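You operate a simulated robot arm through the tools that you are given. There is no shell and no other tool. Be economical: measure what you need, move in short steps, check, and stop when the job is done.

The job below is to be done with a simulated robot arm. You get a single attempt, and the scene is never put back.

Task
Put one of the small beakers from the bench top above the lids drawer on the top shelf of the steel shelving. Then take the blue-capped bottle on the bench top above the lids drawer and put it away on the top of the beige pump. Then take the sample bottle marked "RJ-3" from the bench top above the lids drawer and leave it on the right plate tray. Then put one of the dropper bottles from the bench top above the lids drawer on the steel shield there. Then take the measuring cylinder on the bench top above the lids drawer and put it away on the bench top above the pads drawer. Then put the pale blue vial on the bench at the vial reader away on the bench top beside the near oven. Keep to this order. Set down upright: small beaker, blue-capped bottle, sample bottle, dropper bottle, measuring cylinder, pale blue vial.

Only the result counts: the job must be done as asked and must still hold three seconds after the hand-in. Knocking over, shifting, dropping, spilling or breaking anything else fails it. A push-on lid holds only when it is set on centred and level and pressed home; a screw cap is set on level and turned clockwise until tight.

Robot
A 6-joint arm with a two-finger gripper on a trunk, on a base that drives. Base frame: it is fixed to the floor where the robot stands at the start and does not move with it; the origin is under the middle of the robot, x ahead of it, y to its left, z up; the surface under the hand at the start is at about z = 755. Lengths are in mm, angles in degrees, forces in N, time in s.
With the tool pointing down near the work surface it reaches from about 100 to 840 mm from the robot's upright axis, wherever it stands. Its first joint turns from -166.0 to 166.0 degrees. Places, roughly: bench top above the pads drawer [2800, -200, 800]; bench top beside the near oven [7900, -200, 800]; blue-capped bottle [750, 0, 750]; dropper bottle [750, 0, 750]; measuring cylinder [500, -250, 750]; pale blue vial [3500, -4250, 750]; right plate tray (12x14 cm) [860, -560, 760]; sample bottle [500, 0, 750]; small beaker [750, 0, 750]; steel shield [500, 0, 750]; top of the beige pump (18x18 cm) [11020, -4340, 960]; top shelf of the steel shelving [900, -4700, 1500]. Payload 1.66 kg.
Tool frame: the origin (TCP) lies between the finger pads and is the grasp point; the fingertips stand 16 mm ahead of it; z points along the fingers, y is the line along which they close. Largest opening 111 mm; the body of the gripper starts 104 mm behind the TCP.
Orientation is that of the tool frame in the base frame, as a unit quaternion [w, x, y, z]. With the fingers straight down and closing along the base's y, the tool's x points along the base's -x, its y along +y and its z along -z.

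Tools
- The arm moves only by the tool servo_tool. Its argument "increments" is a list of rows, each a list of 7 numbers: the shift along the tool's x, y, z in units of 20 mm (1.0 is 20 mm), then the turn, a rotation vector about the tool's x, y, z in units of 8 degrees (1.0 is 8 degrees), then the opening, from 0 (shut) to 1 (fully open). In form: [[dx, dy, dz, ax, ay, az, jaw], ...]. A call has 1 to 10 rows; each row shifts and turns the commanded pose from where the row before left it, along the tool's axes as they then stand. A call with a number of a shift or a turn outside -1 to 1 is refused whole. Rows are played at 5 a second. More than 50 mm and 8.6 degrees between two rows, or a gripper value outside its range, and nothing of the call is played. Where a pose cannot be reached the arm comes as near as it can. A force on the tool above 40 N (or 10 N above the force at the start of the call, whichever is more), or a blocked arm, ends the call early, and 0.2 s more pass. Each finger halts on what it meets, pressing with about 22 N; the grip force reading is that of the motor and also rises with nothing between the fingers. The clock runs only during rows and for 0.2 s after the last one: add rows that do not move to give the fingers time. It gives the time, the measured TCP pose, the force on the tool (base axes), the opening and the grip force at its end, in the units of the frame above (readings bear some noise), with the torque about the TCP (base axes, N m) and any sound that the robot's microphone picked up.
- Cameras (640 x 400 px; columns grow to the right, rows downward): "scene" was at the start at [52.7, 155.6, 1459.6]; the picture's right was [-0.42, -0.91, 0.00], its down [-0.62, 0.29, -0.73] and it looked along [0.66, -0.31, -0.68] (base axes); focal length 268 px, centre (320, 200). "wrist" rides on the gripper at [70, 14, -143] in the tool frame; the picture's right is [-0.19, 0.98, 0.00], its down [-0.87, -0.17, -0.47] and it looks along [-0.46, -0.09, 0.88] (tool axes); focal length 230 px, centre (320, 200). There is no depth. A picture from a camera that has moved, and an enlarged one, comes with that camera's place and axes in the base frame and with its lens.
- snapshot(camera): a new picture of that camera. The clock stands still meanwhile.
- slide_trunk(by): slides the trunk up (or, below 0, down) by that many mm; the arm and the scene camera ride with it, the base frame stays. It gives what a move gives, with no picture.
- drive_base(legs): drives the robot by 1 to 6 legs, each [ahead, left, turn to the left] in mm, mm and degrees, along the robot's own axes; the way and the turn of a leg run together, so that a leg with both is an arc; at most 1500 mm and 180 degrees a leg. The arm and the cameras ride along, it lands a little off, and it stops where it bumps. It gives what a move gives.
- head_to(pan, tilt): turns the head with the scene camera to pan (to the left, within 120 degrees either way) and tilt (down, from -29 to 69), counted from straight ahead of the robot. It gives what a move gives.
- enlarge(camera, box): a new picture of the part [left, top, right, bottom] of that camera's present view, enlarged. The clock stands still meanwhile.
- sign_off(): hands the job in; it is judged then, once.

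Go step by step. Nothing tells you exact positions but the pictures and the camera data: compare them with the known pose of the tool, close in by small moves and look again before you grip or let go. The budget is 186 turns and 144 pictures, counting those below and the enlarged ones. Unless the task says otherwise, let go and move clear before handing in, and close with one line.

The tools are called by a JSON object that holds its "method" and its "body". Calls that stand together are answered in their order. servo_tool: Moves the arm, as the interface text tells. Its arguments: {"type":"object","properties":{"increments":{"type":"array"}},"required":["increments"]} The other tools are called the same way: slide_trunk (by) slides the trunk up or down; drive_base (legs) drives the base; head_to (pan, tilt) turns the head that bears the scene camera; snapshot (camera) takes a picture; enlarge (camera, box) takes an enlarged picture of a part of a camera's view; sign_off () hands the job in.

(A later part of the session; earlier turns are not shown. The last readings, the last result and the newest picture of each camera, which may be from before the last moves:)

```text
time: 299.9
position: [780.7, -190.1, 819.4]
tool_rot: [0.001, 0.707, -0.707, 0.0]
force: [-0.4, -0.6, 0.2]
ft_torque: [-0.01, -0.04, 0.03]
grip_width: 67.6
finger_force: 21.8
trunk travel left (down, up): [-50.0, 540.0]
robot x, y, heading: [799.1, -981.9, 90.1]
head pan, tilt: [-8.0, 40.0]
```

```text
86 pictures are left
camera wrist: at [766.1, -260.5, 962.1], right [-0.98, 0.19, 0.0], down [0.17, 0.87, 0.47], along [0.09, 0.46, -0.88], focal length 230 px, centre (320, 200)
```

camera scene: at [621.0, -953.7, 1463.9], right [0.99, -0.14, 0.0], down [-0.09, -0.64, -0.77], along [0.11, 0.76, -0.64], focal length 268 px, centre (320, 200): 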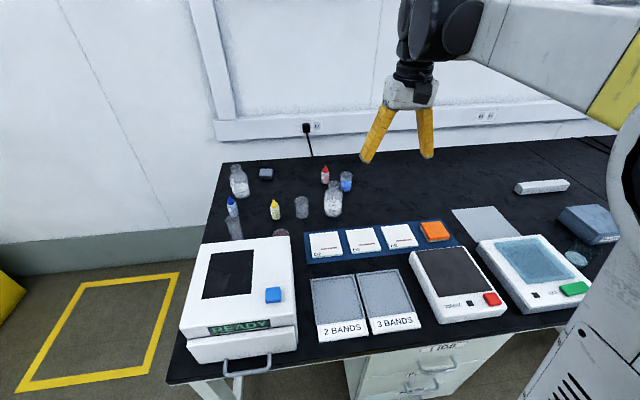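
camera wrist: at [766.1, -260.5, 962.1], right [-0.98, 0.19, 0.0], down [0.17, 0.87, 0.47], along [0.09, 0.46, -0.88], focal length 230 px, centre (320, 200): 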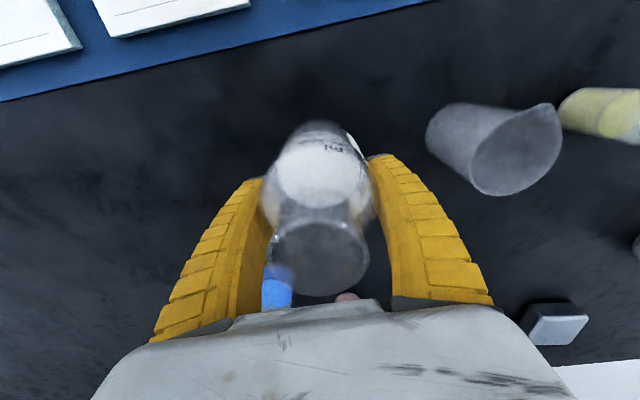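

Gripped (bottom 64 mm below TCP). Lift and carry it over the right tray.

{"method": "servo_tool", "body": {"increments": [[0, 0, -1, 0, 0, 0, 0.5], [0, 0, -1, 0, 0, 0, 0.5], [0, 0, -1, 0, 0, 0, 0.5], [0, 0, -1, 0, 0, 0, 0.5], [0, 0, -1, 0, 0, 0, 0.5], [0, 0, -1, 0, 0, 0, 0.5], [0, 0, -1, 0, 0, 0, 0.5], [0.5, -0.1, 0, 0, 0, 0, 0.5], [1, -0.23, 0, 0, 0, 0, 0.5], [1, -0.23, 0, 0, 0, 0, 0.5]]}}

{"method": "servo_tool", "body": {"increments": [[1, -0.23, 0, 0, 0, 0, 0.5], [1, -0.23, 0, 0, 0, 0, 0.5], [1, -0.23, 0, 0, 0, 0, 0.5], [1, -0.23, 0, 0, 0, 0, 0.5], [1, -0.23, 0, 0, 0, 0, 0.5], [1, -0.23, 0, 0, 0, 0, 0.5], [1, -0.23, 0, 0, 0, 0, 0.5], [1, -0.23, 0, 0, 0, 0, 0.5], [1, -0.23, 0, 0, 0, 0, 0.5], [1, -0.23, 0, 0, 0, 0, 0.5]]}}

{"method": "servo_tool", "body": {"increments": [[1, -0.25, 0, 0, 0, 0, 0.5], [1, -0.25, 0, 0, 0, 0, 0.5], [1, -0.25, 0, 0, 0, 0, 0.5], [1, -0.25, 0, 0, 0, 0, 0.5], [1, -0.25, 0, 0, 0, 0, 0.5], [1, -0.2, 0, 0, 0, 0, 0.5], [0, 0, 0, 0, 0, 0, 0.5]]}}

{"method": "snapshot", "body": {"camera": "wrist"}}

{"method": "snapshot", "body": {"camera": "scene"}}

```text
time: 302.1
position: [790.8, -241.2, 958.6]
tool_rot: [0.0, 0.708, -0.707, 0.0]
force: [-0.6, 0.5, -2.9]
ft_torque: [0.0, -0.01, 0.0]
grip_width: 67.5
finger_force: 22.1
trunk travel left (down, up): [-50.0, 540.0]
robot x, y, heading: [799.9, -983.1, 90.1]
head pan, tilt: [-8.0, 40.0]
```

```text
time: 304.2
position: [836.7, -440.5, 958.3]
tool_rot: [0.001, 0.708, -0.706, -0.001]
force: [-0.3, -0.2, -3.4]
ft_torque: [-0.01, 0.02, 0.0]
grip_width: 67.7
finger_force: 22.6
trunk travel left (down, up): [-50.0, 540.0]
robot x, y, heading: [802.3, -983.5, 90.2]
head pan, tilt: [-8.0, 40.0]
```

```text
time: 305.9
position: [867.6, -559.3, 957.6]
tool_rot: [0.0, 0.707, -0.707, 0.0]
force: [0.9, 0.7, -3.2]
ft_torque: [0.02, 0.0, 0.02]
grip_width: 67.5
finger_force: 22.3
trunk travel left (down, up): [-50.0, 540.0]
robot x, y, heading: [800.3, -982.1, 90.0]
head pan, tilt: [-8.0, 40.0]
```

```text
85 pictures are left
camera wrist: at [853.3, -630.4, 1101.7], right [-0.98, 0.19, 0.0], down [0.17, 0.87, 0.47], along [0.09, 0.46, -0.88], focal length 230 px, centre (320, 200)
```

wrist: 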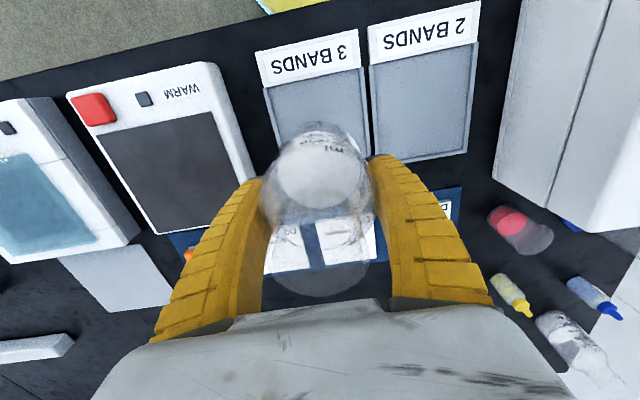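

```text
84 pictures are left
camera scene: at [621.1, -918.9, 1463.9], right [0.99, -0.14, 0.0], down [-0.09, -0.64, -0.77], along [0.11, 0.76, -0.64], focal length 268 px, centre (320, 200)
```

scene: 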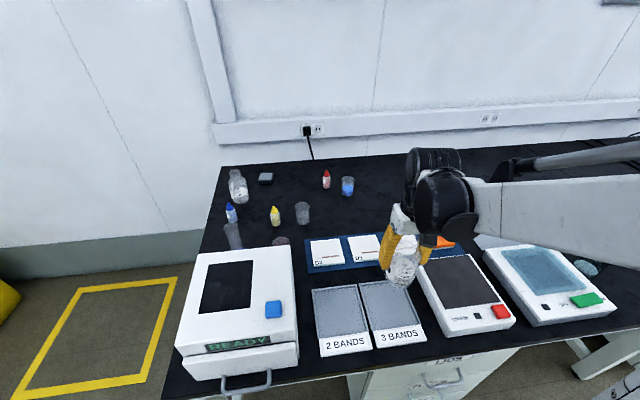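

Tray mat centre ≈(866,-567). Lower towards it.

{"method": "servo_tool", "body": {"increments": [[0.3, 0.05, 1, 0, 0, 0, 0.5], [0, 0, 1, 0, 0, 0, 0.5], [0, 0, 1, 0, 0, 0, 0.5], [0, 0, 1, 0, 0, 0, 0.5], [0, 0, 1, 0, 0, 0, 0.5], [0, 0, 0.7, 0, 0, 0, 0.5], [0, 0, 0, 0, 0, 0, 0.5]]}}

{"method": "enlarge", "body": {"camera": "scene", "box": [300, 220, 460, 360]}}

{"method": "snapshot", "body": {"camera": "wrist"}}

```text
time: 307.4
position: [865.2, -566.2, 845.0]
tool_rot: [0.0, 0.707, -0.707, -0.001]
force: [0.0, 0.3, -3.1]
ft_torque: [0.03, -0.01, -0.01]
grip_width: 67.6
finger_force: 22.0
trunk travel left (down, up): [-50.0, 540.0]
robot x, y, heading: [802.2, -980.8, 89.9]
head pan, tilt: [-8.0, 40.0]
```

```text
2.86 times, centred on (380, 290) of scene
camera zoom: at [621.0, -918.7, 1463.9], right [0.99, -0.14, 0.0], down [-0.09, -0.64, -0.77], along [0.11, 0.76, -0.64], focal length 766 px, centre (149, -57)
```

zoom: 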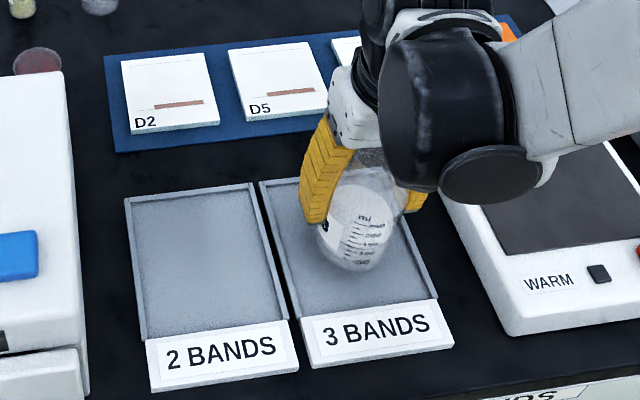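

```text
82 pictures are left
camera wrist: at [851.7, -636.6, 988.3], right [-0.98, 0.19, 0.0], down [0.17, 0.87, 0.47], along [0.09, 0.46, -0.88], focal length 230 px, centre (320, 200)
```

wrist: 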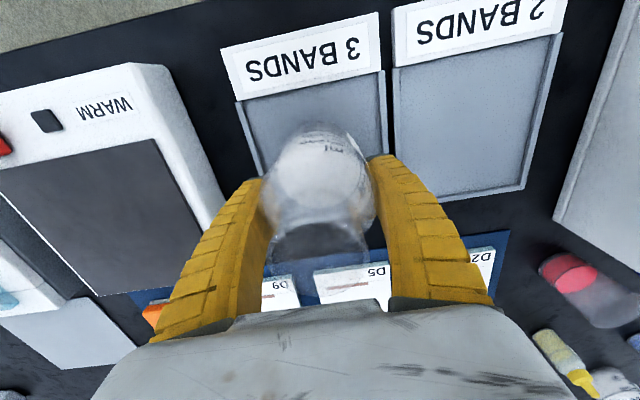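

Well placed over the tray. Lower the last part in small steps.

{"method": "servo_tool", "body": {"increments": [[0, 0, 0.4, 0, 0, 0, 0.5], [0, 0, 0.25, 0, 0, 0, 0.5], [0, 0, 0, 0, 0, 0, 0.5]]}}

{"method": "servo_tool", "body": {"increments": [[0, 0, 0.15, 0, 0, 0, 0.5], [0, 0, 0, 0, 0, 0, 0.5]]}}

{"method": "servo_tool", "body": {"increments": [[0, 0, 0.1, 0, 0, 0, 0.5], [0, 0, 0, 0, 0, 0, 0.5]]}}

```text
time: 308.2
position: [866.1, -565.9, 831.7]
tool_rot: [0.0, 0.708, -0.707, 0.0]
force: [-0.1, 0.4, -2.9]
ft_torque: [0.06, 0.01, -0.01]
grip_width: 67.4
finger_force: 21.9
trunk travel left (down, up): [-50.0, 540.0]
robot x, y, heading: [803.8, -985.1, 90.4]
head pan, tilt: [-8.0, 40.0]
```

```text
time: 308.9
position: [866.2, -565.1, 828.3]
tool_rot: [0.0, 0.708, -0.706, 0.0]
force: [0.7, -0.3, -2.9]
ft_torque: [-0.01, -0.01, 0.01]
grip_width: 67.6
finger_force: 22.1
trunk travel left (down, up): [-50.0, 540.0]
robot x, y, heading: [801.2, -981.9, 90.1]
head pan, tilt: [-8.0, 40.0]
```

```text
time: 309.4
position: [866.1, -567.1, 827.1]
tool_rot: [0.0, 0.708, -0.707, 0.0]
force: [-0.3, 0.0, -3.0]
ft_torque: [0.01, 0.03, -0.03]
grip_width: 67.5
finger_force: 21.9
trunk travel left (down, up): [-50.0, 540.0]
robot x, y, heading: [801.4, -981.3, 90.1]
head pan, tilt: [-8.0, 40.0]
```

{"method": "servo_tool", "body": {"increments": [[0, 0, 0.1, 0, 0, 0, 0.5], [0, 0, 0, 0, 0, 0, 0.5]]}}

{"method": "servo_tool", "body": {"increments": [[0, 0, 0.1, 0, 0, 0, 0.5], [0, 0, 0, 0, 0, 0, 0.5]]}}

```text
time: 310.1
position: [866.3, -566.0, 824.5]
tool_rot: [0.001, 0.708, -0.707, -0.001]
force: [-0.2, -0.4, -3.6]
ft_torque: [0.01, -0.01, 0.02]
grip_width: 67.5
finger_force: 23.0
trunk travel left (down, up): [-50.0, 540.0]
robot x, y, heading: [794.5, -982.4, 90.0]
head pan, tilt: [-8.0, 40.0]
```

```text
time: 310.6
position: [865.6, -567.5, 824.2]
tool_rot: [0.0, 0.708, -0.707, 0.0]
force: [2.5, 4.0, 15.2]
ft_torque: [-0.06, -0.03, 0.13]
grip_width: 68.2
finger_force: 22.0
trunk travel left (down, up): [-50.0, 540.0]
robot x, y, heading: [800.3, -984.4, 90.0]
head pan, tilt: [-8.0, 40.0]
```

Contact. Relieve slightly, open, rise.

{"method": "servo_tool", "body": {"increments": [[0, 0, -0.06, 0, 0, 0, 0.5], [0, 0, 0, 0, 0, 0, 0.64], [0, 0, 0, 0, 0, 0, 0.72], [0, 0, 0, 0, 0, 0, 0.82], [0, 0, -0.5, 0, 0, 0, 0.82], [0, 0, -1, 0, 0, 0, 0.82], [0, 0, -1, 0, 0, 0, 0.82], [0, 0, -1, 0, 0, 0, 0.82], [0, 0, -1, 0, 0, 0, 0.82], [0, 0, -1, 0, 0, 0, 0.82]]}}

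{"method": "servo_tool", "body": {"increments": [[0, 0, -1, 0, 0, 0, 0.82], [0, 0, -1, 0, 0, 0, 0.82], [0, 0, -1, 0, 0, 0, 0.82], [0, 0, -1, 0, 0, 0, 0.82], [0, 0, -1, 0, 0, 0, 0.82], [0, 0, -1, 0, 0, 0, 0.82], [0, 0, -1, 0, 0, 0, 0.82], [0, 0, -1, 0, 0, 0, 0.82]]}}

{"method": "snapshot", "body": {"camera": "scene"}}

```text
time: 312.9
position: [865.7, -566.7, 935.5]
tool_rot: [0.0, 0.707, -0.707, 0.0]
force: [0.4, -0.8, 1.1]
ft_torque: [0.0, 0.01, -0.01]
grip_width: 92.0
finger_force: 1.1
trunk travel left (down, up): [-50.0, 540.0]
robot x, y, heading: [799.9, -983.5, 90.0]
head pan, tilt: [-8.0, 40.0]
```

```text
time: 314.6
position: [865.1, -565.8, 1095.0]
tool_rot: [0.0, 0.708, -0.706, 0.0]
force: [-0.1, -0.2, 0.6]
ft_torque: [-0.03, -0.03, -0.03]
grip_width: 92.0
finger_force: 0.6
trunk travel left (down, up): [-50.0, 540.0]
robot x, y, heading: [802.3, -981.2, 90.2]
head pan, tilt: [-8.0, 40.0]
```

```text
81 pictures are left
camera scene: at [621.0, -918.9, 1463.9], right [0.99, -0.14, 0.0], down [-0.09, -0.64, -0.77], along [0.11, 0.76, -0.64], focal length 268 px, centre (320, 200)
```

scene: 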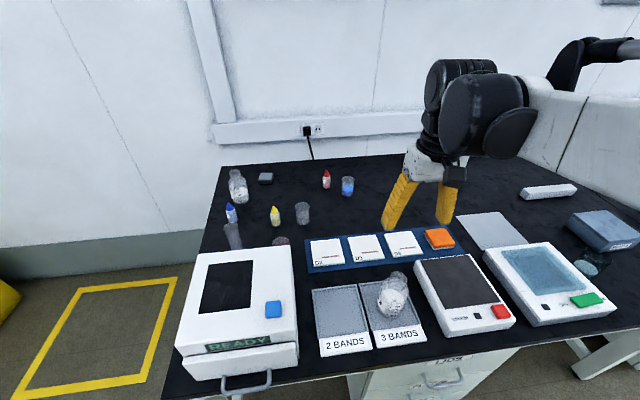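

RJ-3 stands in the right tray. Next go round to the bench end for the dropper bottle.

{"method": "drive_base", "body": {"legs": [[-550, 0, 0], [0, 0, -90], [-1180, 0, 0], [0, 1460, 0]]}}

{"method": "head_to", "body": {"pan": -12, "tilt": 40}}

{"method": "snapshot", "body": {"camera": "scene"}}

```text
time: 334.0
position: [37.0, -159.0, 1095.3]
tool_rot: [0.0, -0.001, 1.0, -0.001]
force: [0.4, -0.3, 0.3]
ft_torque: [0.02, 0.03, 0.01]
grip_width: 92.1
finger_force: 0.3
trunk travel left (down, up): [-50.0, 540.0]
robot x, y, heading: [-380.2, -96.2, 0.1]
head pan, tilt: [-8.0, 40.0]
```

```text
time: 334.7
position: [37.0, -158.1, 1093.3]
tool_rot: [0.001, -0.001, 1.0, 0.0]
force: [0.3, -0.5, 0.0]
ft_torque: [-0.03, -0.01, -0.01]
grip_width: 92.1
finger_force: 0.4
trunk travel left (down, up): [-50.0, 540.0]
robot x, y, heading: [-382.3, -97.9, 0.2]
head pan, tilt: [-12.0, 40.0]
```

```text
80 pictures are left
camera scene: at [-319.2, 77.0, 1463.9], right [-0.21, -0.98, 0.0], down [-0.63, 0.13, -0.77], along [0.75, -0.16, -0.64], focal length 268 px, centre (320, 200)
```

scene: 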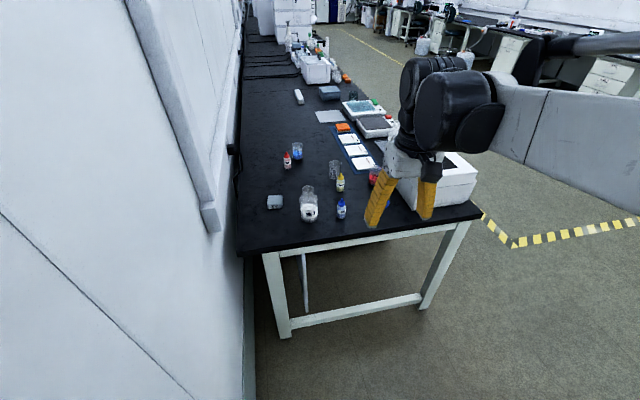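

Advance to the bench end.

{"method": "drive_base", "body": {"legs": [[350, 50, 0]]}}

{"method": "snapshot", "body": {"camera": "wrist"}}

{"method": "snapshot", "body": {"camera": "scene"}}

```text
time: 336.9
position: [386.9, -107.9, 1094.4]
tool_rot: [0.0, -0.001, 1.0, 0.0]
force: [0.5, 0.3, -0.4]
ft_torque: [0.0, 0.0, 0.01]
grip_width: 92.1
finger_force: 0.1
trunk travel left (down, up): [-50.0, 540.0]
robot x, y, heading: [-32.6, -47.4, -0.2]
head pan, tilt: [-12.0, 40.0]
```

```text
79 pictures are left
camera wrist: at [317.1, -95.9, 1237.6], right [0.19, 0.98, 0.0], down [0.87, -0.17, 0.47], along [0.46, -0.09, -0.88], focal length 230 px, centre (320, 200)
```

wrist: 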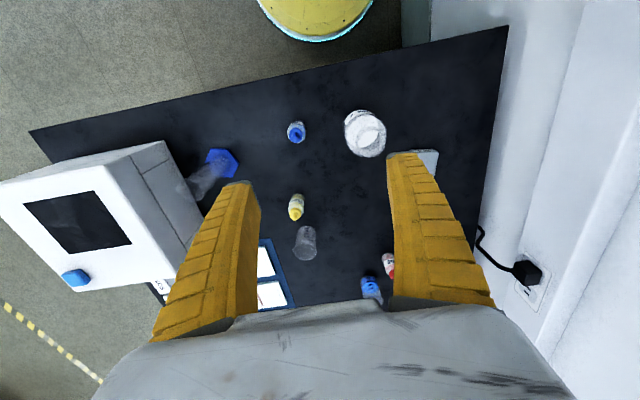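

```text
78 pictures are left
camera scene: at [30.7, 127.2, 1463.9], right [-0.21, -0.98, 0.0], down [-0.63, 0.13, -0.77], along [0.75, -0.16, -0.64], focal length 268 px, centre (320, 200)
```

scene: 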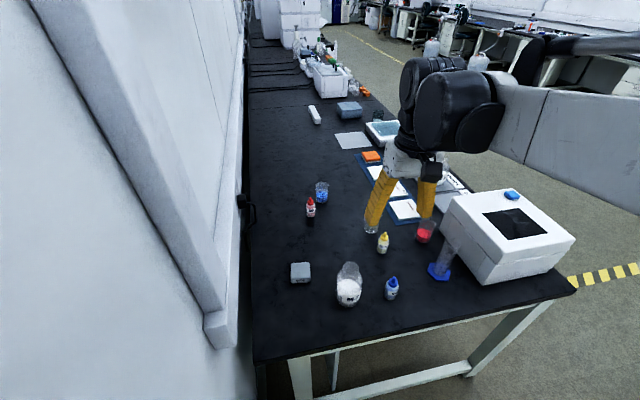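

Move over the yellow dropper bottle, ≈(554,-198).

{"method": "servo_tool", "body": {"increments": [[-0.93, -0.5, 0.5, 0, 0, 0, 0.65], [-0.93, -0.5, 0.5, 0, 0, 0, 0.65], [-0.93, -0.5, 0.9, 0, 0, 0, 0.65], [-0.93, -0.5, 1, 0, 0, 0, 0.65], [-0.93, -0.5, 1, 0, 0, 0, 0.65], [-0.93, -0.5, 1, 0, 0, 0, 0.65], [-0.93, -0.5, 1, 0, 0, 0, 0.65], [-0.93, -0.5, 1, 0, 0, 0, 0.65], [-0.93, -0.5, 1, 0, 0, 0, 0.65], [0, 0, 1, 0, 0, 0, 0.65]]}}

{"method": "snapshot", "body": {"camera": "wrist"}}

{"method": "enlarge", "body": {"camera": "scene", "box": [330, 170, 450, 280]}}

```text
time: 339.1
position: [554.5, -198.5, 916.6]
tool_rot: [0.0, -0.001, 1.0, 0.0]
force: [0.1, -0.3, 0.5]
ft_torque: [0.01, 0.01, -0.01]
grip_width: 74.0
finger_force: 1.2
trunk travel left (down, up): [-50.0, 540.0]
robot x, y, heading: [-29.9, -46.4, 0.1]
head pan, tilt: [-12.0, 40.0]
```

```text
77 pictures are left
camera wrist: at [484.5, -186.1, 1059.6], right [0.19, 0.98, 0.0], down [0.87, -0.17, 0.47], along [0.46, -0.09, -0.88], focal length 230 px, centre (320, 200)
```

wrist: 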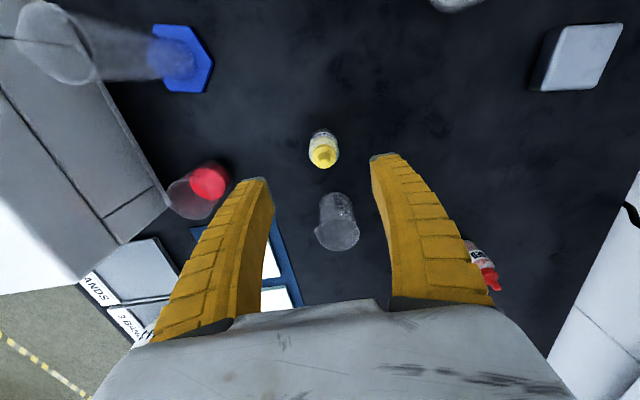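

```text
3.64 times, centred on (390, 225) of scene
camera zoom: at [30.7, 127.1, 1463.9], right [-0.21, -0.98, 0.0], down [-0.63, 0.13, -0.77], along [0.75, -0.16, -0.64], focal length 976 px, centre (66, 109)
```

zoom: 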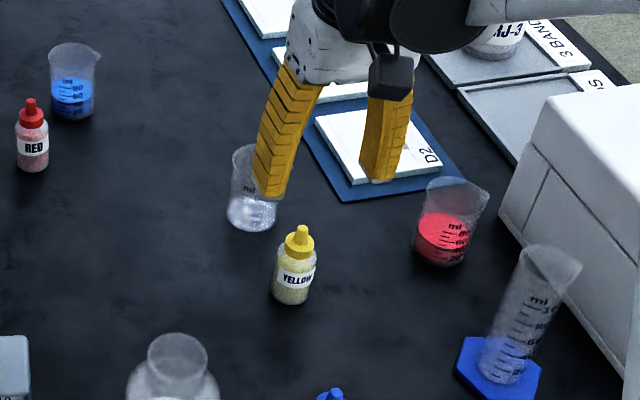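

Aligned. Descend and grip the bottle body.

{"method": "servo_tool", "body": {"increments": [[-0.08, 0.06, 1, 0, 0, 0, 0.65], [0, 0, 1, 0, 0, 0, 0.65], [0, 0, 1, 0, 0, 0, 0.65], [0, 0, 1, 0, 0, 0, 0.65], [0, 0, 1, 0, 0, 0, 0.65], [0, 0, 1, 0, 0, 0, 0.65], [0, 0, 0.75, 0, 0, 0, 0.5], [0, 0, 0, 0, 0, 0, 0.35], [0, 0, 0, 0, 0, 0, 0.18], [0, 0, 0, 0, 0, 0, 0.18]]}}

{"method": "snapshot", "body": {"camera": "wrist"}}

```text
time: 341.4
position: [557.1, -198.1, 783.7]
tool_rot: [0.0, -0.002, 1.0, -0.001]
force: [2.2, -0.8, 6.2]
ft_torque: [-0.03, -0.14, 0.03]
grip_width: 30.6
finger_force: 21.4
trunk travel left (down, up): [-50.0, 540.0]
robot x, y, heading: [-31.7, -41.9, -0.0]
head pan, tilt: [-12.0, 40.0]
```

```text
75 pictures are left
camera wrist: at [486.5, -184.9, 924.7], right [0.19, 0.98, 0.0], down [0.87, -0.17, 0.47], along [0.46, -0.09, -0.88], focal length 230 px, centre (320, 200)
```

wrist: 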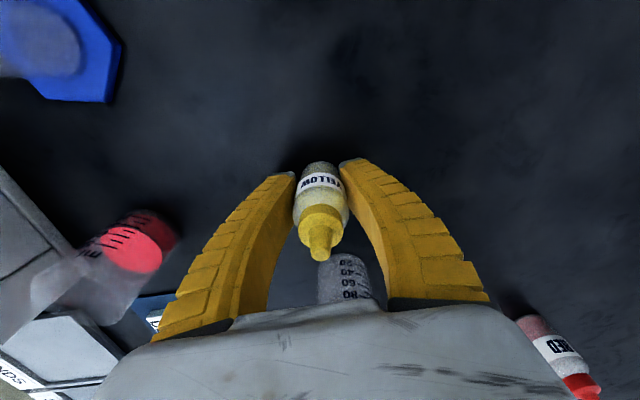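

Gripped. Lift and carry to the shield.

{"method": "servo_tool", "body": {"increments": [[0, 0, -1, 0, 0, 0, 0.2], [0, 0, -1, 0, 0, 0, 0.2], [0, 0, -1, 0, 0, 0, 0.2], [0, 0, -1, 0, 0, 0, 0.2], [0, 0, -1, 0, 0, 0, 0.2], [0, 0, -1, 0, 0, 0, 0.2], [0, 0, -1, 0, 0, 0, 0.2], [0, 1, -0.3, 0, 0, 0, 0.2], [0, 1, 0, 0, 0, 0, 0.2], [0, 1, 0, 0, 0, 0, 0.2]]}}

{"method": "servo_tool", "body": {"increments": [[0.1, 1, 0, 0, 0, 0, 0.2], [0.1, 1, 0, 0, 0, 0, 0.2], [0.2, 1, 0, 0, 0, 0, 0.2], [0.2, 1, 0, 0, 0, 0, 0.2], [0.3, 1, 0, 0, 0, 0, 0.2], [0.3, 1, 0, 0, 0, 0, 0.2], [0.3, 1, 0, 0, 0, 0, 0.2], [0.3, 1, 0, 0, 0, 0, 0.2], [0.3, 1, 0, 0, 0, 0, 0.2], [0, 1, 0, 0, 0, 0, 0.2]]}}

{"method": "snapshot", "body": {"camera": "wrist"}}

{"method": "enlarge", "body": {"camera": "scene", "box": [260, 190, 380, 310]}}

```text
time: 343.6
position: [555.9, -138.4, 928.8]
tool_rot: [0.0, -0.001, 1.0, -0.001]
force: [0.2, 0.5, -0.1]
ft_torque: [0.01, -0.01, -0.02]
grip_width: 28.6
finger_force: 22.1
trunk travel left (down, up): [-50.0, 540.0]
robot x, y, heading: [-30.2, -43.0, -0.1]
head pan, tilt: [-12.0, 40.0]
```

```text
time: 345.8
position: [514.2, 62.2, 926.4]
tool_rot: [0.0, -0.001, 1.0, 0.0]
force: [0.1, 0.0, -0.1]
ft_torque: [0.01, -0.02, -0.03]
grip_width: 28.4
finger_force: 22.1
trunk travel left (down, up): [-50.0, 540.0]
robot x, y, heading: [-27.6, -45.3, 0.2]
head pan, tilt: [-12.0, 40.0]
```

```text
74 pictures are left
camera wrist: at [443.7, 75.4, 1070.3], right [0.19, 0.98, 0.0], down [0.87, -0.17, 0.47], along [0.46, -0.09, -0.88], focal length 230 px, centre (320, 200)
```

wrist: 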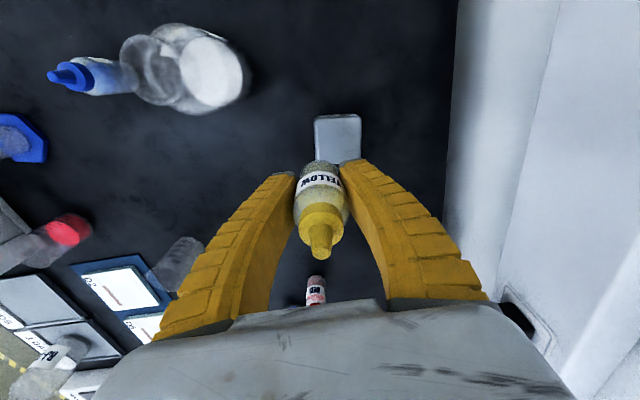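

```text
3.33 times, centred on (320, 250) of scene
camera zoom: at [30.5, 127.3, 1463.9], right [-0.21, -0.98, 0.0], down [-0.63, 0.13, -0.77], along [0.75, -0.16, -0.64], focal length 894 px, centre (320, 33)
```

zoom: 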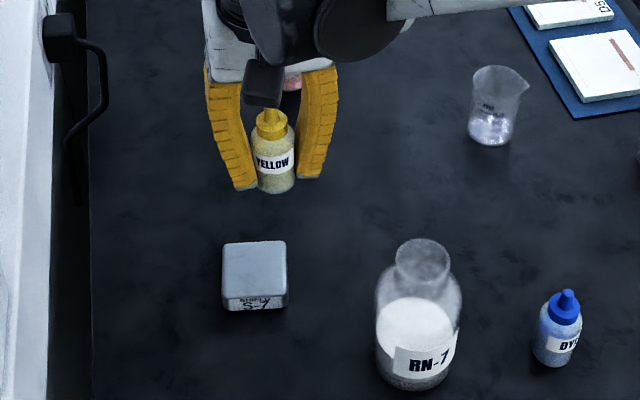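

Shield top centre ≈(517,84). Move over and lower near it.

{"method": "servo_tool", "body": {"increments": [[-0.1, 0.6, 0, 0, 0, 0, 0.2], [0, 0.5, 0, 0, 0, 0, 0.2], [0, 0, 1, 0, 0, 0, 0.2], [0, 0, 1, 0, 0, 0, 0.2], [0, 0, 1, 0, 0, 0, 0.2], [0, 0, 1, 0, 0, 0, 0.2], [0, 0, 0.6, 0, 0, 0, 0.2], [0, 0, 0, 0, 0, 0, 0.2]]}}

{"method": "snapshot", "body": {"camera": "wrist"}}

{"method": "enlarge", "body": {"camera": "scene", "box": [260, 220, 360, 300]}}

```text
time: 347.6
position: [515.9, 84.9, 835.3]
tool_rot: [0.0, -0.001, 1.0, 0.0]
force: [0.6, 0.6, -0.6]
ft_torque: [0.0, -0.01, 0.01]
grip_width: 27.7
finger_force: 21.9
trunk travel left (down, up): [-50.0, 540.0]
robot x, y, heading: [-27.4, -46.4, 0.3]
head pan, tilt: [-12.0, 40.0]
```

```text
72 pictures are left
camera wrist: at [445.7, 97.3, 978.1], right [0.19, 0.98, 0.0], down [0.87, -0.17, 0.47], along [0.46, -0.09, -0.88], focal length 230 px, centre (320, 200)
```

wrist: 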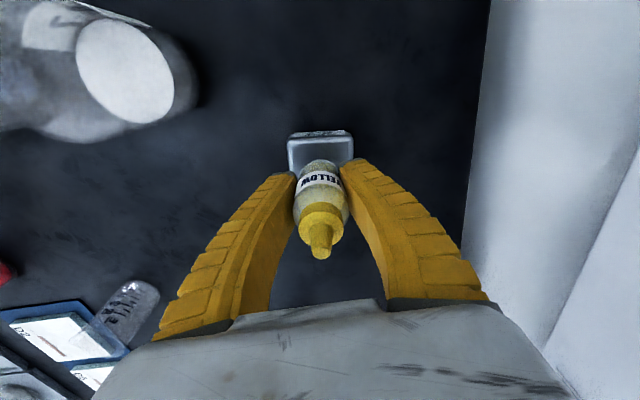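

```text
5.00 times, centred on (310, 260) of scene
camera zoom: at [30.5, 127.2, 1463.9], right [-0.21, -0.98, 0.0], down [-0.63, 0.13, -0.77], along [0.75, -0.16, -0.64], focal length 1341 px, centre (370, -100)
```

zoom: 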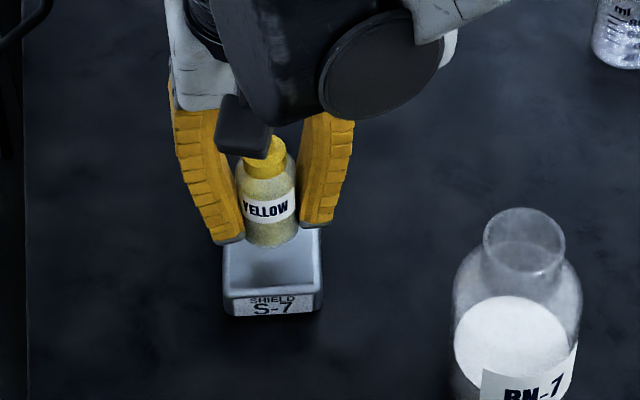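

Over the shield. Lower in small steps.

{"method": "servo_tool", "body": {"increments": [[-0.1, 0, 0.5, 0, 0, 0, 0.2], [0, 0, 0.5, 0, 0, 0, 0.2], [0, 0, 0, 0, 0, 0, 0.2]]}}

{"method": "servo_tool", "body": {"increments": [[0, 0, 0.15, 0, 0, 0, 0.2], [0, 0, 0.1, 0, 0, 0, 0.2], [0, 0, 0, 0, 0, 0, 0.2]]}}

{"method": "enlarge", "body": {"camera": "scene", "box": [260, 220, 360, 300]}}

```text
time: 348.4
position: [518.0, 85.0, 814.5]
tool_rot: [-0.001, 0.0, 1.0, 0.0]
force: [-0.6, -0.8, -0.7]
ft_torque: [-0.02, -0.03, -0.05]
grip_width: 27.8
finger_force: 21.8
trunk travel left (down, up): [-50.0, 540.0]
robot x, y, heading: [-28.9, -42.0, 0.0]
head pan, tilt: [-12.0, 40.0]
```

```text
time: 349.1
position: [518.3, 83.6, 810.6]
tool_rot: [0.0, -0.001, 1.0, -0.001]
force: [-0.2, 0.4, -0.2]
ft_torque: [0.0, 0.01, -0.01]
grip_width: 27.7
finger_force: 21.7
trunk travel left (down, up): [-50.0, 540.0]
robot x, y, heading: [-31.6, -43.1, 0.0]
head pan, tilt: [-12.0, 40.0]
```

```text
5.00 times, centred on (310, 260) of scene
camera zoom: at [30.5, 127.2, 1463.9], right [-0.21, -0.98, 0.0], down [-0.63, 0.13, -0.77], along [0.75, -0.16, -0.64], focal length 1341 px, centre (370, -100)
```

zoom: 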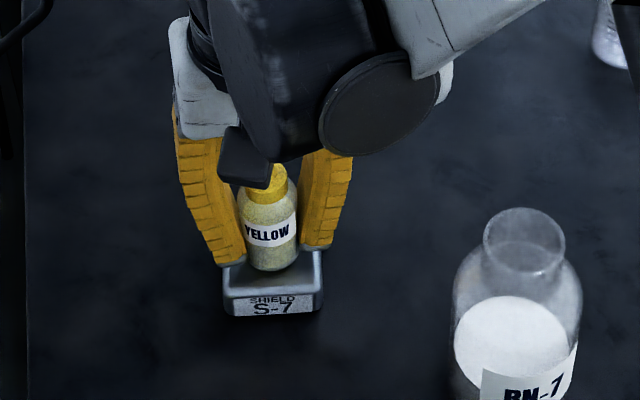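

{"method": "servo_tool", "body": {"increments": [[0, 0, 0.12, 0, 0, 0, 0.2], [0, 0, 0, 0, 0, 0, 0.2]]}}

{"method": "servo_tool", "body": {"increments": [[0, 0, 0.12, 0, 0, 0, 0.2], [0, 0, 0, 0, 0, 0, 0.2]]}}

{"method": "servo_tool", "body": {"increments": [[0, 0, 0.1, 0, 0, 0, 0.2], [0, 0, 0, 0, 0, 0, 0.2]]}}

```text
time: 349.8
position: [518.4, 84.2, 808.3]
tool_rot: [0.0, -0.001, 1.0, 0.001]
force: [-1.2, 0.9, 3.0]
ft_torque: [0.06, -0.02, 0.02]
grip_width: 28.3
finger_force: 22.0
trunk travel left (down, up): [-50.0, 540.0]
robot x, y, heading: [-28.4, -44.0, 0.2]
head pan, tilt: [-12.0, 40.0]
```

```text
time: 350.4
position: [518.7, 83.3, 806.0]
tool_rot: [0.001, -0.001, 1.0, 0.0]
force: [4.2, 0.6, 16.4]
ft_torque: [0.04, 0.01, -0.01]
grip_width: 29.5
finger_force: 22.4
trunk travel left (down, up): [-50.0, 540.0]
robot x, y, heading: [-29.3, -47.3, 0.1]
head pan, tilt: [-12.0, 40.0]
```

```text
time: 350.9
position: [516.9, 84.0, 803.5]
tool_rot: [0.0, 0.0, 1.0, 0.0]
force: [4.5, 2.1, 19.0]
ft_torque: [0.03, 0.07, 0.0]
grip_width: 30.8
finger_force: 22.0
trunk travel left (down, up): [-50.0, 540.0]
robot x, y, heading: [-27.7, -45.0, -0.0]
head pan, tilt: [-12.0, 40.0]
```

Contact. Ease off and release.

{"method": "servo_tool", "body": {"increments": [[0, 0, -0.12, 0, 0, 0, 0.2], [0, 0, 0, 0, 0, 0, 0.3], [0, 0, 0, 0, 0, 0, 0.38], [0, 0, 0, 0, 0, 0, 0.45], [0, 0, 0, 0, 0, 0, 0.5]]}}

{"method": "enlarge", "body": {"camera": "scene", "box": [260, 220, 360, 300]}}

{"method": "snapshot", "body": {"camera": "wrist"}}

```text
time: 352.1
position: [518.0, 84.6, 806.1]
tool_rot: [0.0, -0.001, 1.0, 0.0]
force: [-0.2, -0.4, 0.3]
ft_torque: [0.03, -0.03, 0.02]
grip_width: 57.6
finger_force: 1.4
trunk travel left (down, up): [-50.0, 540.0]
robot x, y, heading: [-27.9, -45.5, 0.2]
head pan, tilt: [-12.0, 40.0]
```

```text
5.00 times, centred on (310, 260) of scene
camera zoom: at [30.5, 127.2, 1463.9], right [-0.21, -0.98, 0.0], down [-0.63, 0.13, -0.77], along [0.75, -0.16, -0.64], focal length 1341 px, centre (370, -100)
```

zoom: 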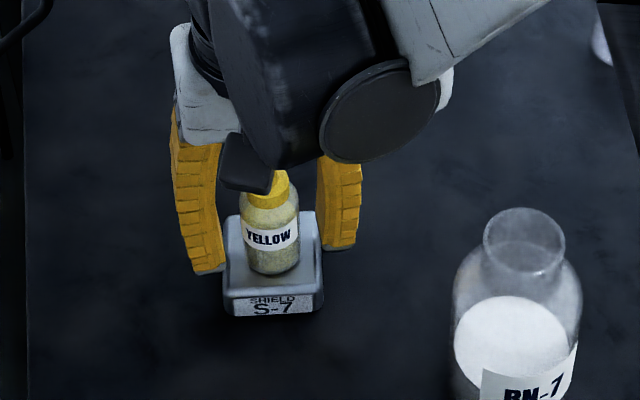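

```text
68 pictures are left
camera wrist: at [447.8, 97.0, 948.9], right [0.19, 0.98, 0.0], down [0.87, -0.17, 0.47], along [0.46, -0.09, -0.88], focal length 230 px, centre (320, 200)
```

wrist: 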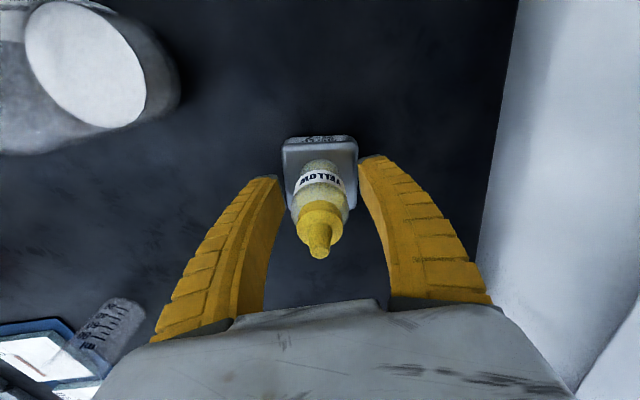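

Dropper stands on the shield. Rise and go over the measuring cylinder ≈(439,-343).

{"method": "servo_tool", "body": {"increments": [[0, 0, -0.5, 0, 0, 0, 0.55], [0, 0, -1, 0, 0, 0, 0.55], [0, 0, -1, 0, 0, 0, 0.55], [0, 0, -1, 0, 0, 0, 0.6], [0, 0, -1, 0, 0, 0, 0.6], [0, 0, -1, 0, 0, 0, 0.6], [0, 0, -1, 0, 0, 0, 0.6], [0, 0, -1, 0, 0, 0, 0.6], [0, -1, -1, 0, 0, 0, 0.6], [0, -1, -1, 0, 0, 0, 0.6]]}}

{"method": "servo_tool", "body": {"increments": [[0.2, -1, 0, 0, 0, 0, 0.6], [0.2, -1, 0, 0, 0, 0, 0.6], [0.2, -1, 0, 0, 0, 0, 0.6], [0.2, -1, 0, 0, 0, 0, 0.6], [0.2, -1, 0, 0, 0, 0, 0.6], [0.2, -1, 0, 0, 0, 0, 0.6], [0.2, -1, 0, 0, 0, 0, 0.6], [0.2, -1, 0, 0, 0, 0, 0.6], [0.2, -1, 0, 0, 0, 0, 0.6], [0.2, -1, 0, 0, 0, 0, 0.6]]}}

{"method": "servo_tool", "body": {"increments": [[0.2, -1, 0, 0, 0, 0, 0.6], [0.2, -1, 0, 0, 0, 0, 0.6], [0.2, -1, 0, 0, 0, 0, 0.6], [0.2, -1, 0, 0, 0, 0, 0.6], [0.2, -1, 0, 0, 0, 0, 0.6], [0.2, -1, 0, 0, 0, 0, 0.6], [0.2, -1, 0, 0, 0, 0, 0.6], [0.2, -1, 0, 0, 0, 0, 0.6], [0.2, -1, 0, 0, 0, 0, 0.6]]}}

{"method": "snapshot", "body": {"camera": "wrist"}}

{"method": "snapshot", "body": {"camera": "scene"}}

```text
time: 354.4
position: [517.7, 44.0, 996.2]
tool_rot: [0.0, -0.001, 1.0, 0.0]
force: [-0.7, -0.2, -0.1]
ft_torque: [-0.02, 0.01, -0.02]
grip_width: 68.5
finger_force: 1.1
trunk travel left (down, up): [-50.0, 540.0]
robot x, y, heading: [-26.4, -47.3, 0.2]
head pan, tilt: [-12.0, 40.0]
```

```text
time: 356.6
position: [477.9, -155.2, 997.0]
tool_rot: [0.0, -0.001, 1.0, 0.001]
force: [-0.2, 0.0, -0.3]
ft_torque: [0.0, 0.02, 0.03]
grip_width: 68.3
finger_force: 1.5
trunk travel left (down, up): [-50.0, 540.0]
robot x, y, heading: [-30.8, -45.8, 0.2]
head pan, tilt: [-12.0, 40.0]
```

```text
time: 358.6
position: [443.4, -335.5, 996.2]
tool_rot: [0.0, -0.001, 1.0, 0.0]
force: [0.0, 0.4, -0.1]
ft_torque: [0.0, 0.02, -0.04]
grip_width: 68.4
finger_force: 0.9
trunk travel left (down, up): [-50.0, 540.0]
robot x, y, heading: [-30.2, -44.3, 0.1]
head pan, tilt: [-12.0, 40.0]
```

```text
67 pictures are left
camera wrist: at [372.3, -323.1, 1139.3], right [0.19, 0.98, 0.0], down [0.87, -0.17, 0.47], along [0.46, -0.09, -0.88], focal length 230 px, centre (320, 200)
```

wrist: 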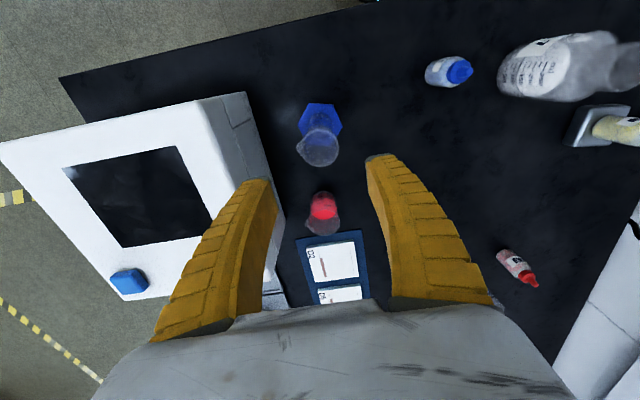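

```text
66 pictures are left
camera scene: at [30.5, 127.1, 1463.9], right [-0.21, -0.98, 0.0], down [-0.63, 0.13, -0.77], along [0.75, -0.16, -0.64], focal length 268 px, centre (320, 200)
```

scene: 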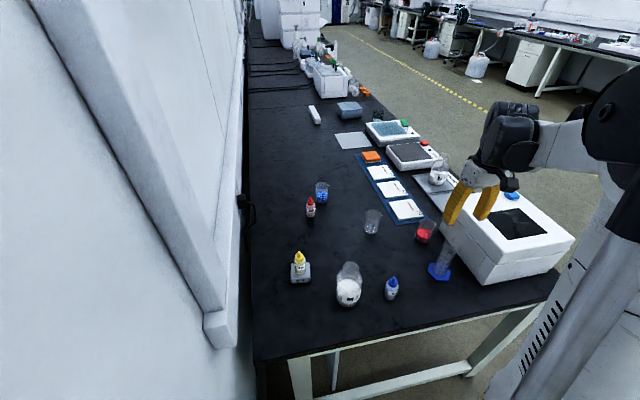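

Cylinder axis ≈(438,-337). Descend partway and check.

{"method": "servo_tool", "body": {"increments": [[0.22, -0.07, 1, 0, 0, 0, 0.6], [0, 0, 1, 0, 0, 0, 0.6], [0, 0, 1, 0, 0, 0, 0.6], [0, 0, 1, 0, 0, 0, 0.6]]}}

{"method": "snapshot", "body": {"camera": "wrist"}}

{"method": "enlarge", "body": {"camera": "scene", "box": [380, 160, 540, 300]}}

```text
time: 359.6
position: [437.7, -337.2, 917.0]
tool_rot: [0.0, -0.001, 1.0, 0.0]
force: [-0.1, 0.4, 0.6]
ft_torque: [-0.03, 0.02, 0.02]
grip_width: 68.3
finger_force: 0.8
trunk travel left (down, up): [-50.0, 540.0]
robot x, y, heading: [-26.8, -46.5, 0.0]
head pan, tilt: [-12.0, 40.0]
```

```text
65 pictures are left
camera wrist: at [367.9, -324.3, 1059.5], right [0.19, 0.98, 0.0], down [0.87, -0.17, 0.47], along [0.46, -0.09, -0.88], focal length 230 px, centre (320, 200)
```

wrist: 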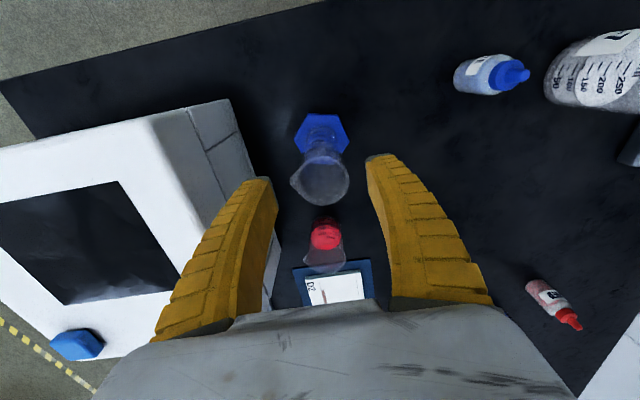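

```text
2.86 times, centred on (460, 230) of scene
camera zoom: at [30.5, 127.1, 1463.9], right [-0.21, -0.98, 0.0], down [-0.63, 0.13, -0.77], along [0.75, -0.16, -0.64], focal length 766 px, centre (-80, 114)
```

zoom: 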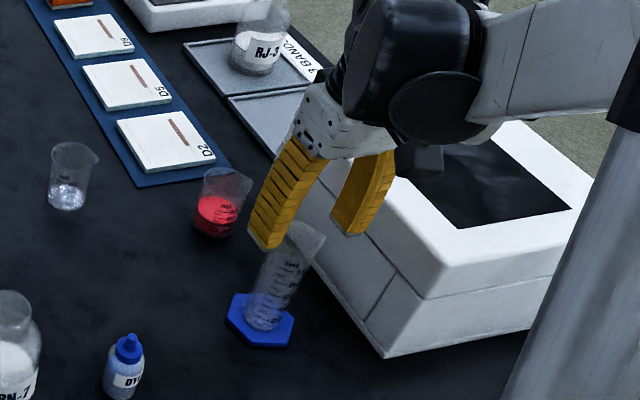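

Aligned. Descend to z≈838 and grip.

{"method": "servo_tool", "body": {"increments": [[-0.08, 0, 1, 0, 0, 0, 0.6], [0, 0, 1, 0, 0, 0, 0.6], [0, 0, 1, 0, 0, 0, 0.6], [0, 0, 0.95, 0, 0, 0, 0.6], [0, 0, 0, 0, 0, 0, 0.42], [0, 0, 0, 0, 0, 0, 0.2], [0, 0, 0, 0, 0, 0, 0.2], [0, 0, 0, 0, 0, 0, 0.2]]}}

{"method": "snapshot", "body": {"camera": "wrist"}}

```text
time: 361.4
position: [439.5, -336.7, 836.8]
tool_rot: [0.0, -0.001, 1.0, 0.0]
force: [0.4, 0.5, -0.1]
ft_torque: [0.04, 0.05, -0.01]
grip_width: 35.9
finger_force: 22.1
trunk travel left (down, up): [-50.0, 540.0]
robot x, y, heading: [-30.5, -44.8, -0.2]
head pan, tilt: [-12.0, 40.0]
```

```text
63 pictures are left
camera wrist: at [369.2, -324.0, 980.2], right [0.19, 0.98, 0.0], down [0.87, -0.17, 0.47], along [0.46, -0.09, -0.88], focal length 230 px, centre (320, 200)
```

wrist: 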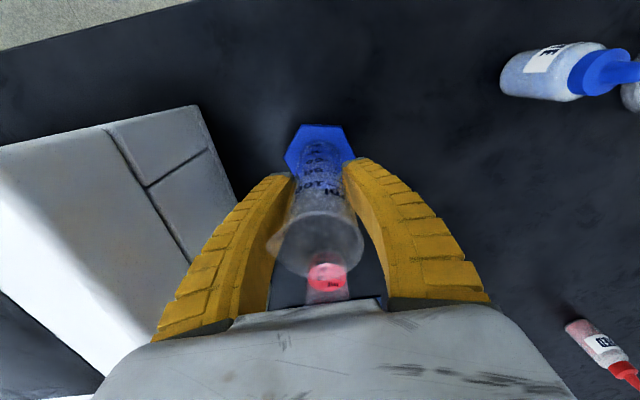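

Gripped. Lift, centre the arm, and drive to the pads-drawer bench.

{"method": "servo_tool", "body": {"increments": [[0, 0, -1, 0, 0, 0, 0.2], [0, 0, -1, 0, 0, 0, 0.2], [0, 0, -1, 0, 0, 0, 0.2], [0, 0, -1, 0, 0, 0, 0.2], [0, 0, -1, 0, 0, 0, 0.2], [0, 0, -1, 0, 0, 0, 0.2], [0, 0, -1, 0, 0, 0, 0.2], [0, 0, -1, 0, 0, 0, 0.2], [0, 0, -1, 0, 0, 0, 0.2], [0, 0, -1, 0, 0, 0, 0.2]]}}

{"method": "servo_tool", "body": {"increments": [[0, 0.5, -1, 0, 0, 0, 0.2], [0, 1, -1, 0, 0, 0, 0.2], [0, 1, -1, 0, 0, 0, 0.2], [0, 1, 0, 0, 0, 0, 0.2], [0, 1, 0, 0, 0, 0, 0.2], [0, 1, 0, 0, 0, 0, 0.2], [0, 1, 0, 0, 0, 0, 0.2], [0, 1, 0, 0, 0, 0, 0.2], [0, 1, 0, 0, 0, 0, 0.2], [0, 1, 0, 0, 0, 0, 0.2]]}}

{"method": "drive_base", "body": {"legs": [[-350, 0, 0], [0, -1450, 0], [1500, 0, 0], [1500, 0, 0], [100, 0, 90]]}}

{"method": "head_to", "body": {"pan": 0, "tilt": 30}}

{"method": "snapshot", "body": {"camera": "scene"}}

```text
time: 363.6
position: [440.2, -337.6, 1036.6]
tool_rot: [0.001, 0.0, 1.0, 0.0]
force: [-0.6, -0.4, -1.3]
ft_torque: [0.03, 0.0, -0.03]
grip_width: 35.6
finger_force: 21.8
trunk travel left (down, up): [-50.0, 540.0]
robot x, y, heading: [-28.9, -44.0, 0.0]
head pan, tilt: [-12.0, 40.0]
```

```text
time: 365.8
position: [439.0, -146.3, 1097.1]
tool_rot: [0.0, 0.0, 1.0, 0.001]
force: [-0.3, -0.9, -1.5]
ft_torque: [0.01, 0.02, 0.0]
grip_width: 35.5
finger_force: 21.8
trunk travel left (down, up): [-50.0, 540.0]
robot x, y, heading: [-28.5, -45.9, 0.0]
head pan, tilt: [-12.0, 40.0]
```

```text
time: 392.7
position: [2779.5, -997.5, 1096.9]
tool_rot: [0.001, -0.703, 0.712, 0.0]
force: [0.1, -0.1, -1.6]
ft_torque: [-0.03, 0.0, -0.01]
grip_width: 33.8
finger_force: 21.3
trunk travel left (down, up): [-50.0, 540.0]
robot x, y, heading: [2668.5, -1466.7, 89.2]
head pan, tilt: [-12.0, 40.0]
```

```text
time: 393.4
position: [2777.9, -997.1, 1096.8]
tool_rot: [0.0, -0.703, 0.711, 0.0]
force: [0.7, -0.6, -0.9]
ft_torque: [-0.01, 0.0, -0.01]
grip_width: 33.6
finger_force: 22.1
trunk travel left (down, up): [-50.0, 540.0]
robot x, y, heading: [2672.2, -1461.8, 89.0]
head pan, tilt: [0.0, 30.0]
```

```text
62 pictures are left
camera scene: at [2479.9, -1392.1, 1479.2], right [1.0, -0.01, 0.0], down [-0.01, -0.5, -0.87], along [0.01, 0.87, -0.5], focal length 268 px, centre (320, 200)
```

scene: 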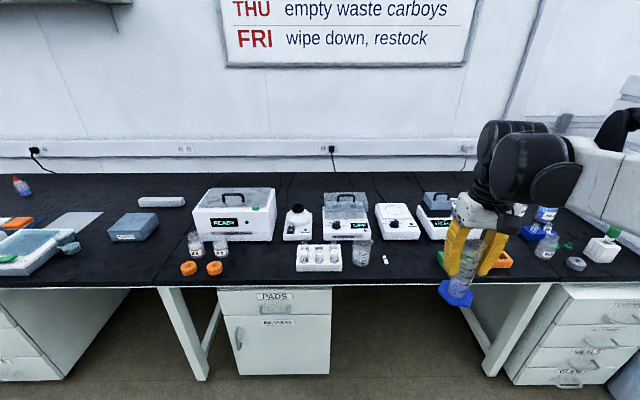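

The PADS drawer is under this table. I'll zoom in to find a free spot.

{"method": "enlarge", "body": {"camera": "scene", "box": [280, 160, 600, 300]}}

{"method": "snapshot", "body": {"camera": "wrist"}}

```text
2.00 times, centred on (440, 230) of scene
camera zoom: at [2479.9, -1392.1, 1479.2], right [1.0, -0.01, 0.0], down [-0.01, -0.5, -0.87], along [0.01, 0.87, -0.5], focal length 536 px, centre (80, 140)
```

zoom: 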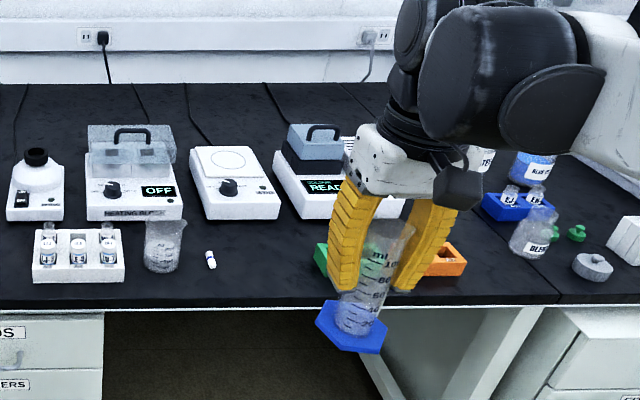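

```text
60 pictures are left
camera wrist: at [2764.1, -1068.0, 1240.2], right [-0.98, 0.2, 0.0], down [0.18, 0.86, 0.47], along [0.1, 0.46, -0.88], focal length 230 px, centre (320, 200)
```

wrist: 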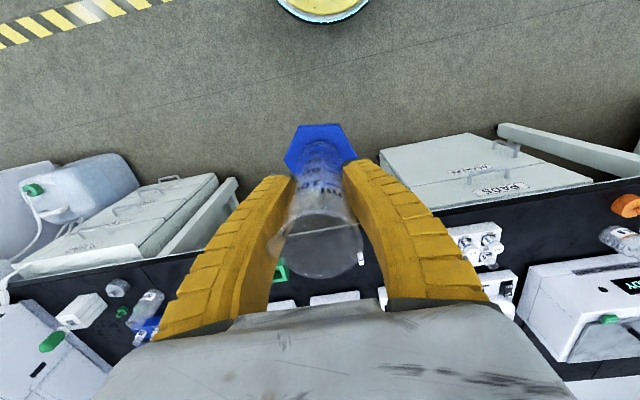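

There is a free spot at about (2845,-580), between the small cap and the green rack. Drive in so that the cylinder comes above it.

{"method": "drive_base", "body": {"legs": [[0, 0, 0.9], [410, -74, 0]]}}

{"method": "head_to", "body": {"pan": -12, "tilt": 45}}

{"method": "snapshot", "body": {"camera": "scene"}}

{"method": "snapshot", "body": {"camera": "wrist"}}

```text
time: 396.3
position: [2846.5, -585.3, 1096.3]
tool_rot: [0.0, -0.707, 0.707, 0.0]
force: [0.3, 1.1, -1.4]
ft_torque: [0.01, 0.01, 0.0]
grip_width: 33.3
finger_force: 22.1
trunk travel left (down, up): [-50.0, 540.0]
robot x, y, heading: [2745.9, -1054.6, 89.8]
head pan, tilt: [0.0, 30.0]
```

```text
time: 397.1
position: [2847.7, -584.3, 1096.2]
tool_rot: [0.0, 0.707, -0.707, 0.0]
force: [-0.6, -0.1, -1.1]
ft_torque: [0.0, 0.01, -0.04]
grip_width: 33.1
finger_force: 21.7
trunk travel left (down, up): [-50.0, 540.0]
robot x, y, heading: [2748.4, -1054.4, 89.8]
head pan, tilt: [-12.0, 45.0]
```

```text
59 pictures are left
camera scene: at [2569.0, -994.4, 1456.7], right [0.98, -0.21, 0.0], down [-0.15, -0.69, -0.71], along [0.15, 0.69, -0.71], focal length 268 px, centre (320, 200)
```

scene: 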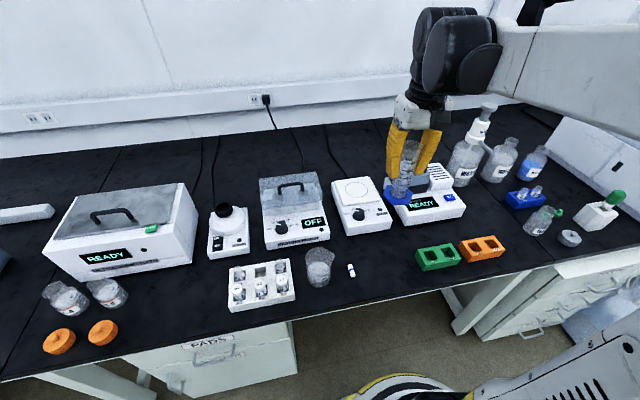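

```text
58 pictures are left
camera wrist: at [2832.1, -655.8, 1240.2], right [-0.98, 0.19, 0.0], down [0.17, 0.87, 0.47], along [0.09, 0.46, -0.88], focal length 230 px, centre (320, 200)
```

wrist: 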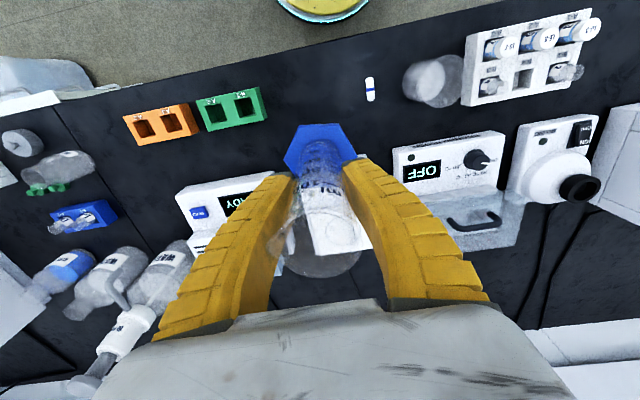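

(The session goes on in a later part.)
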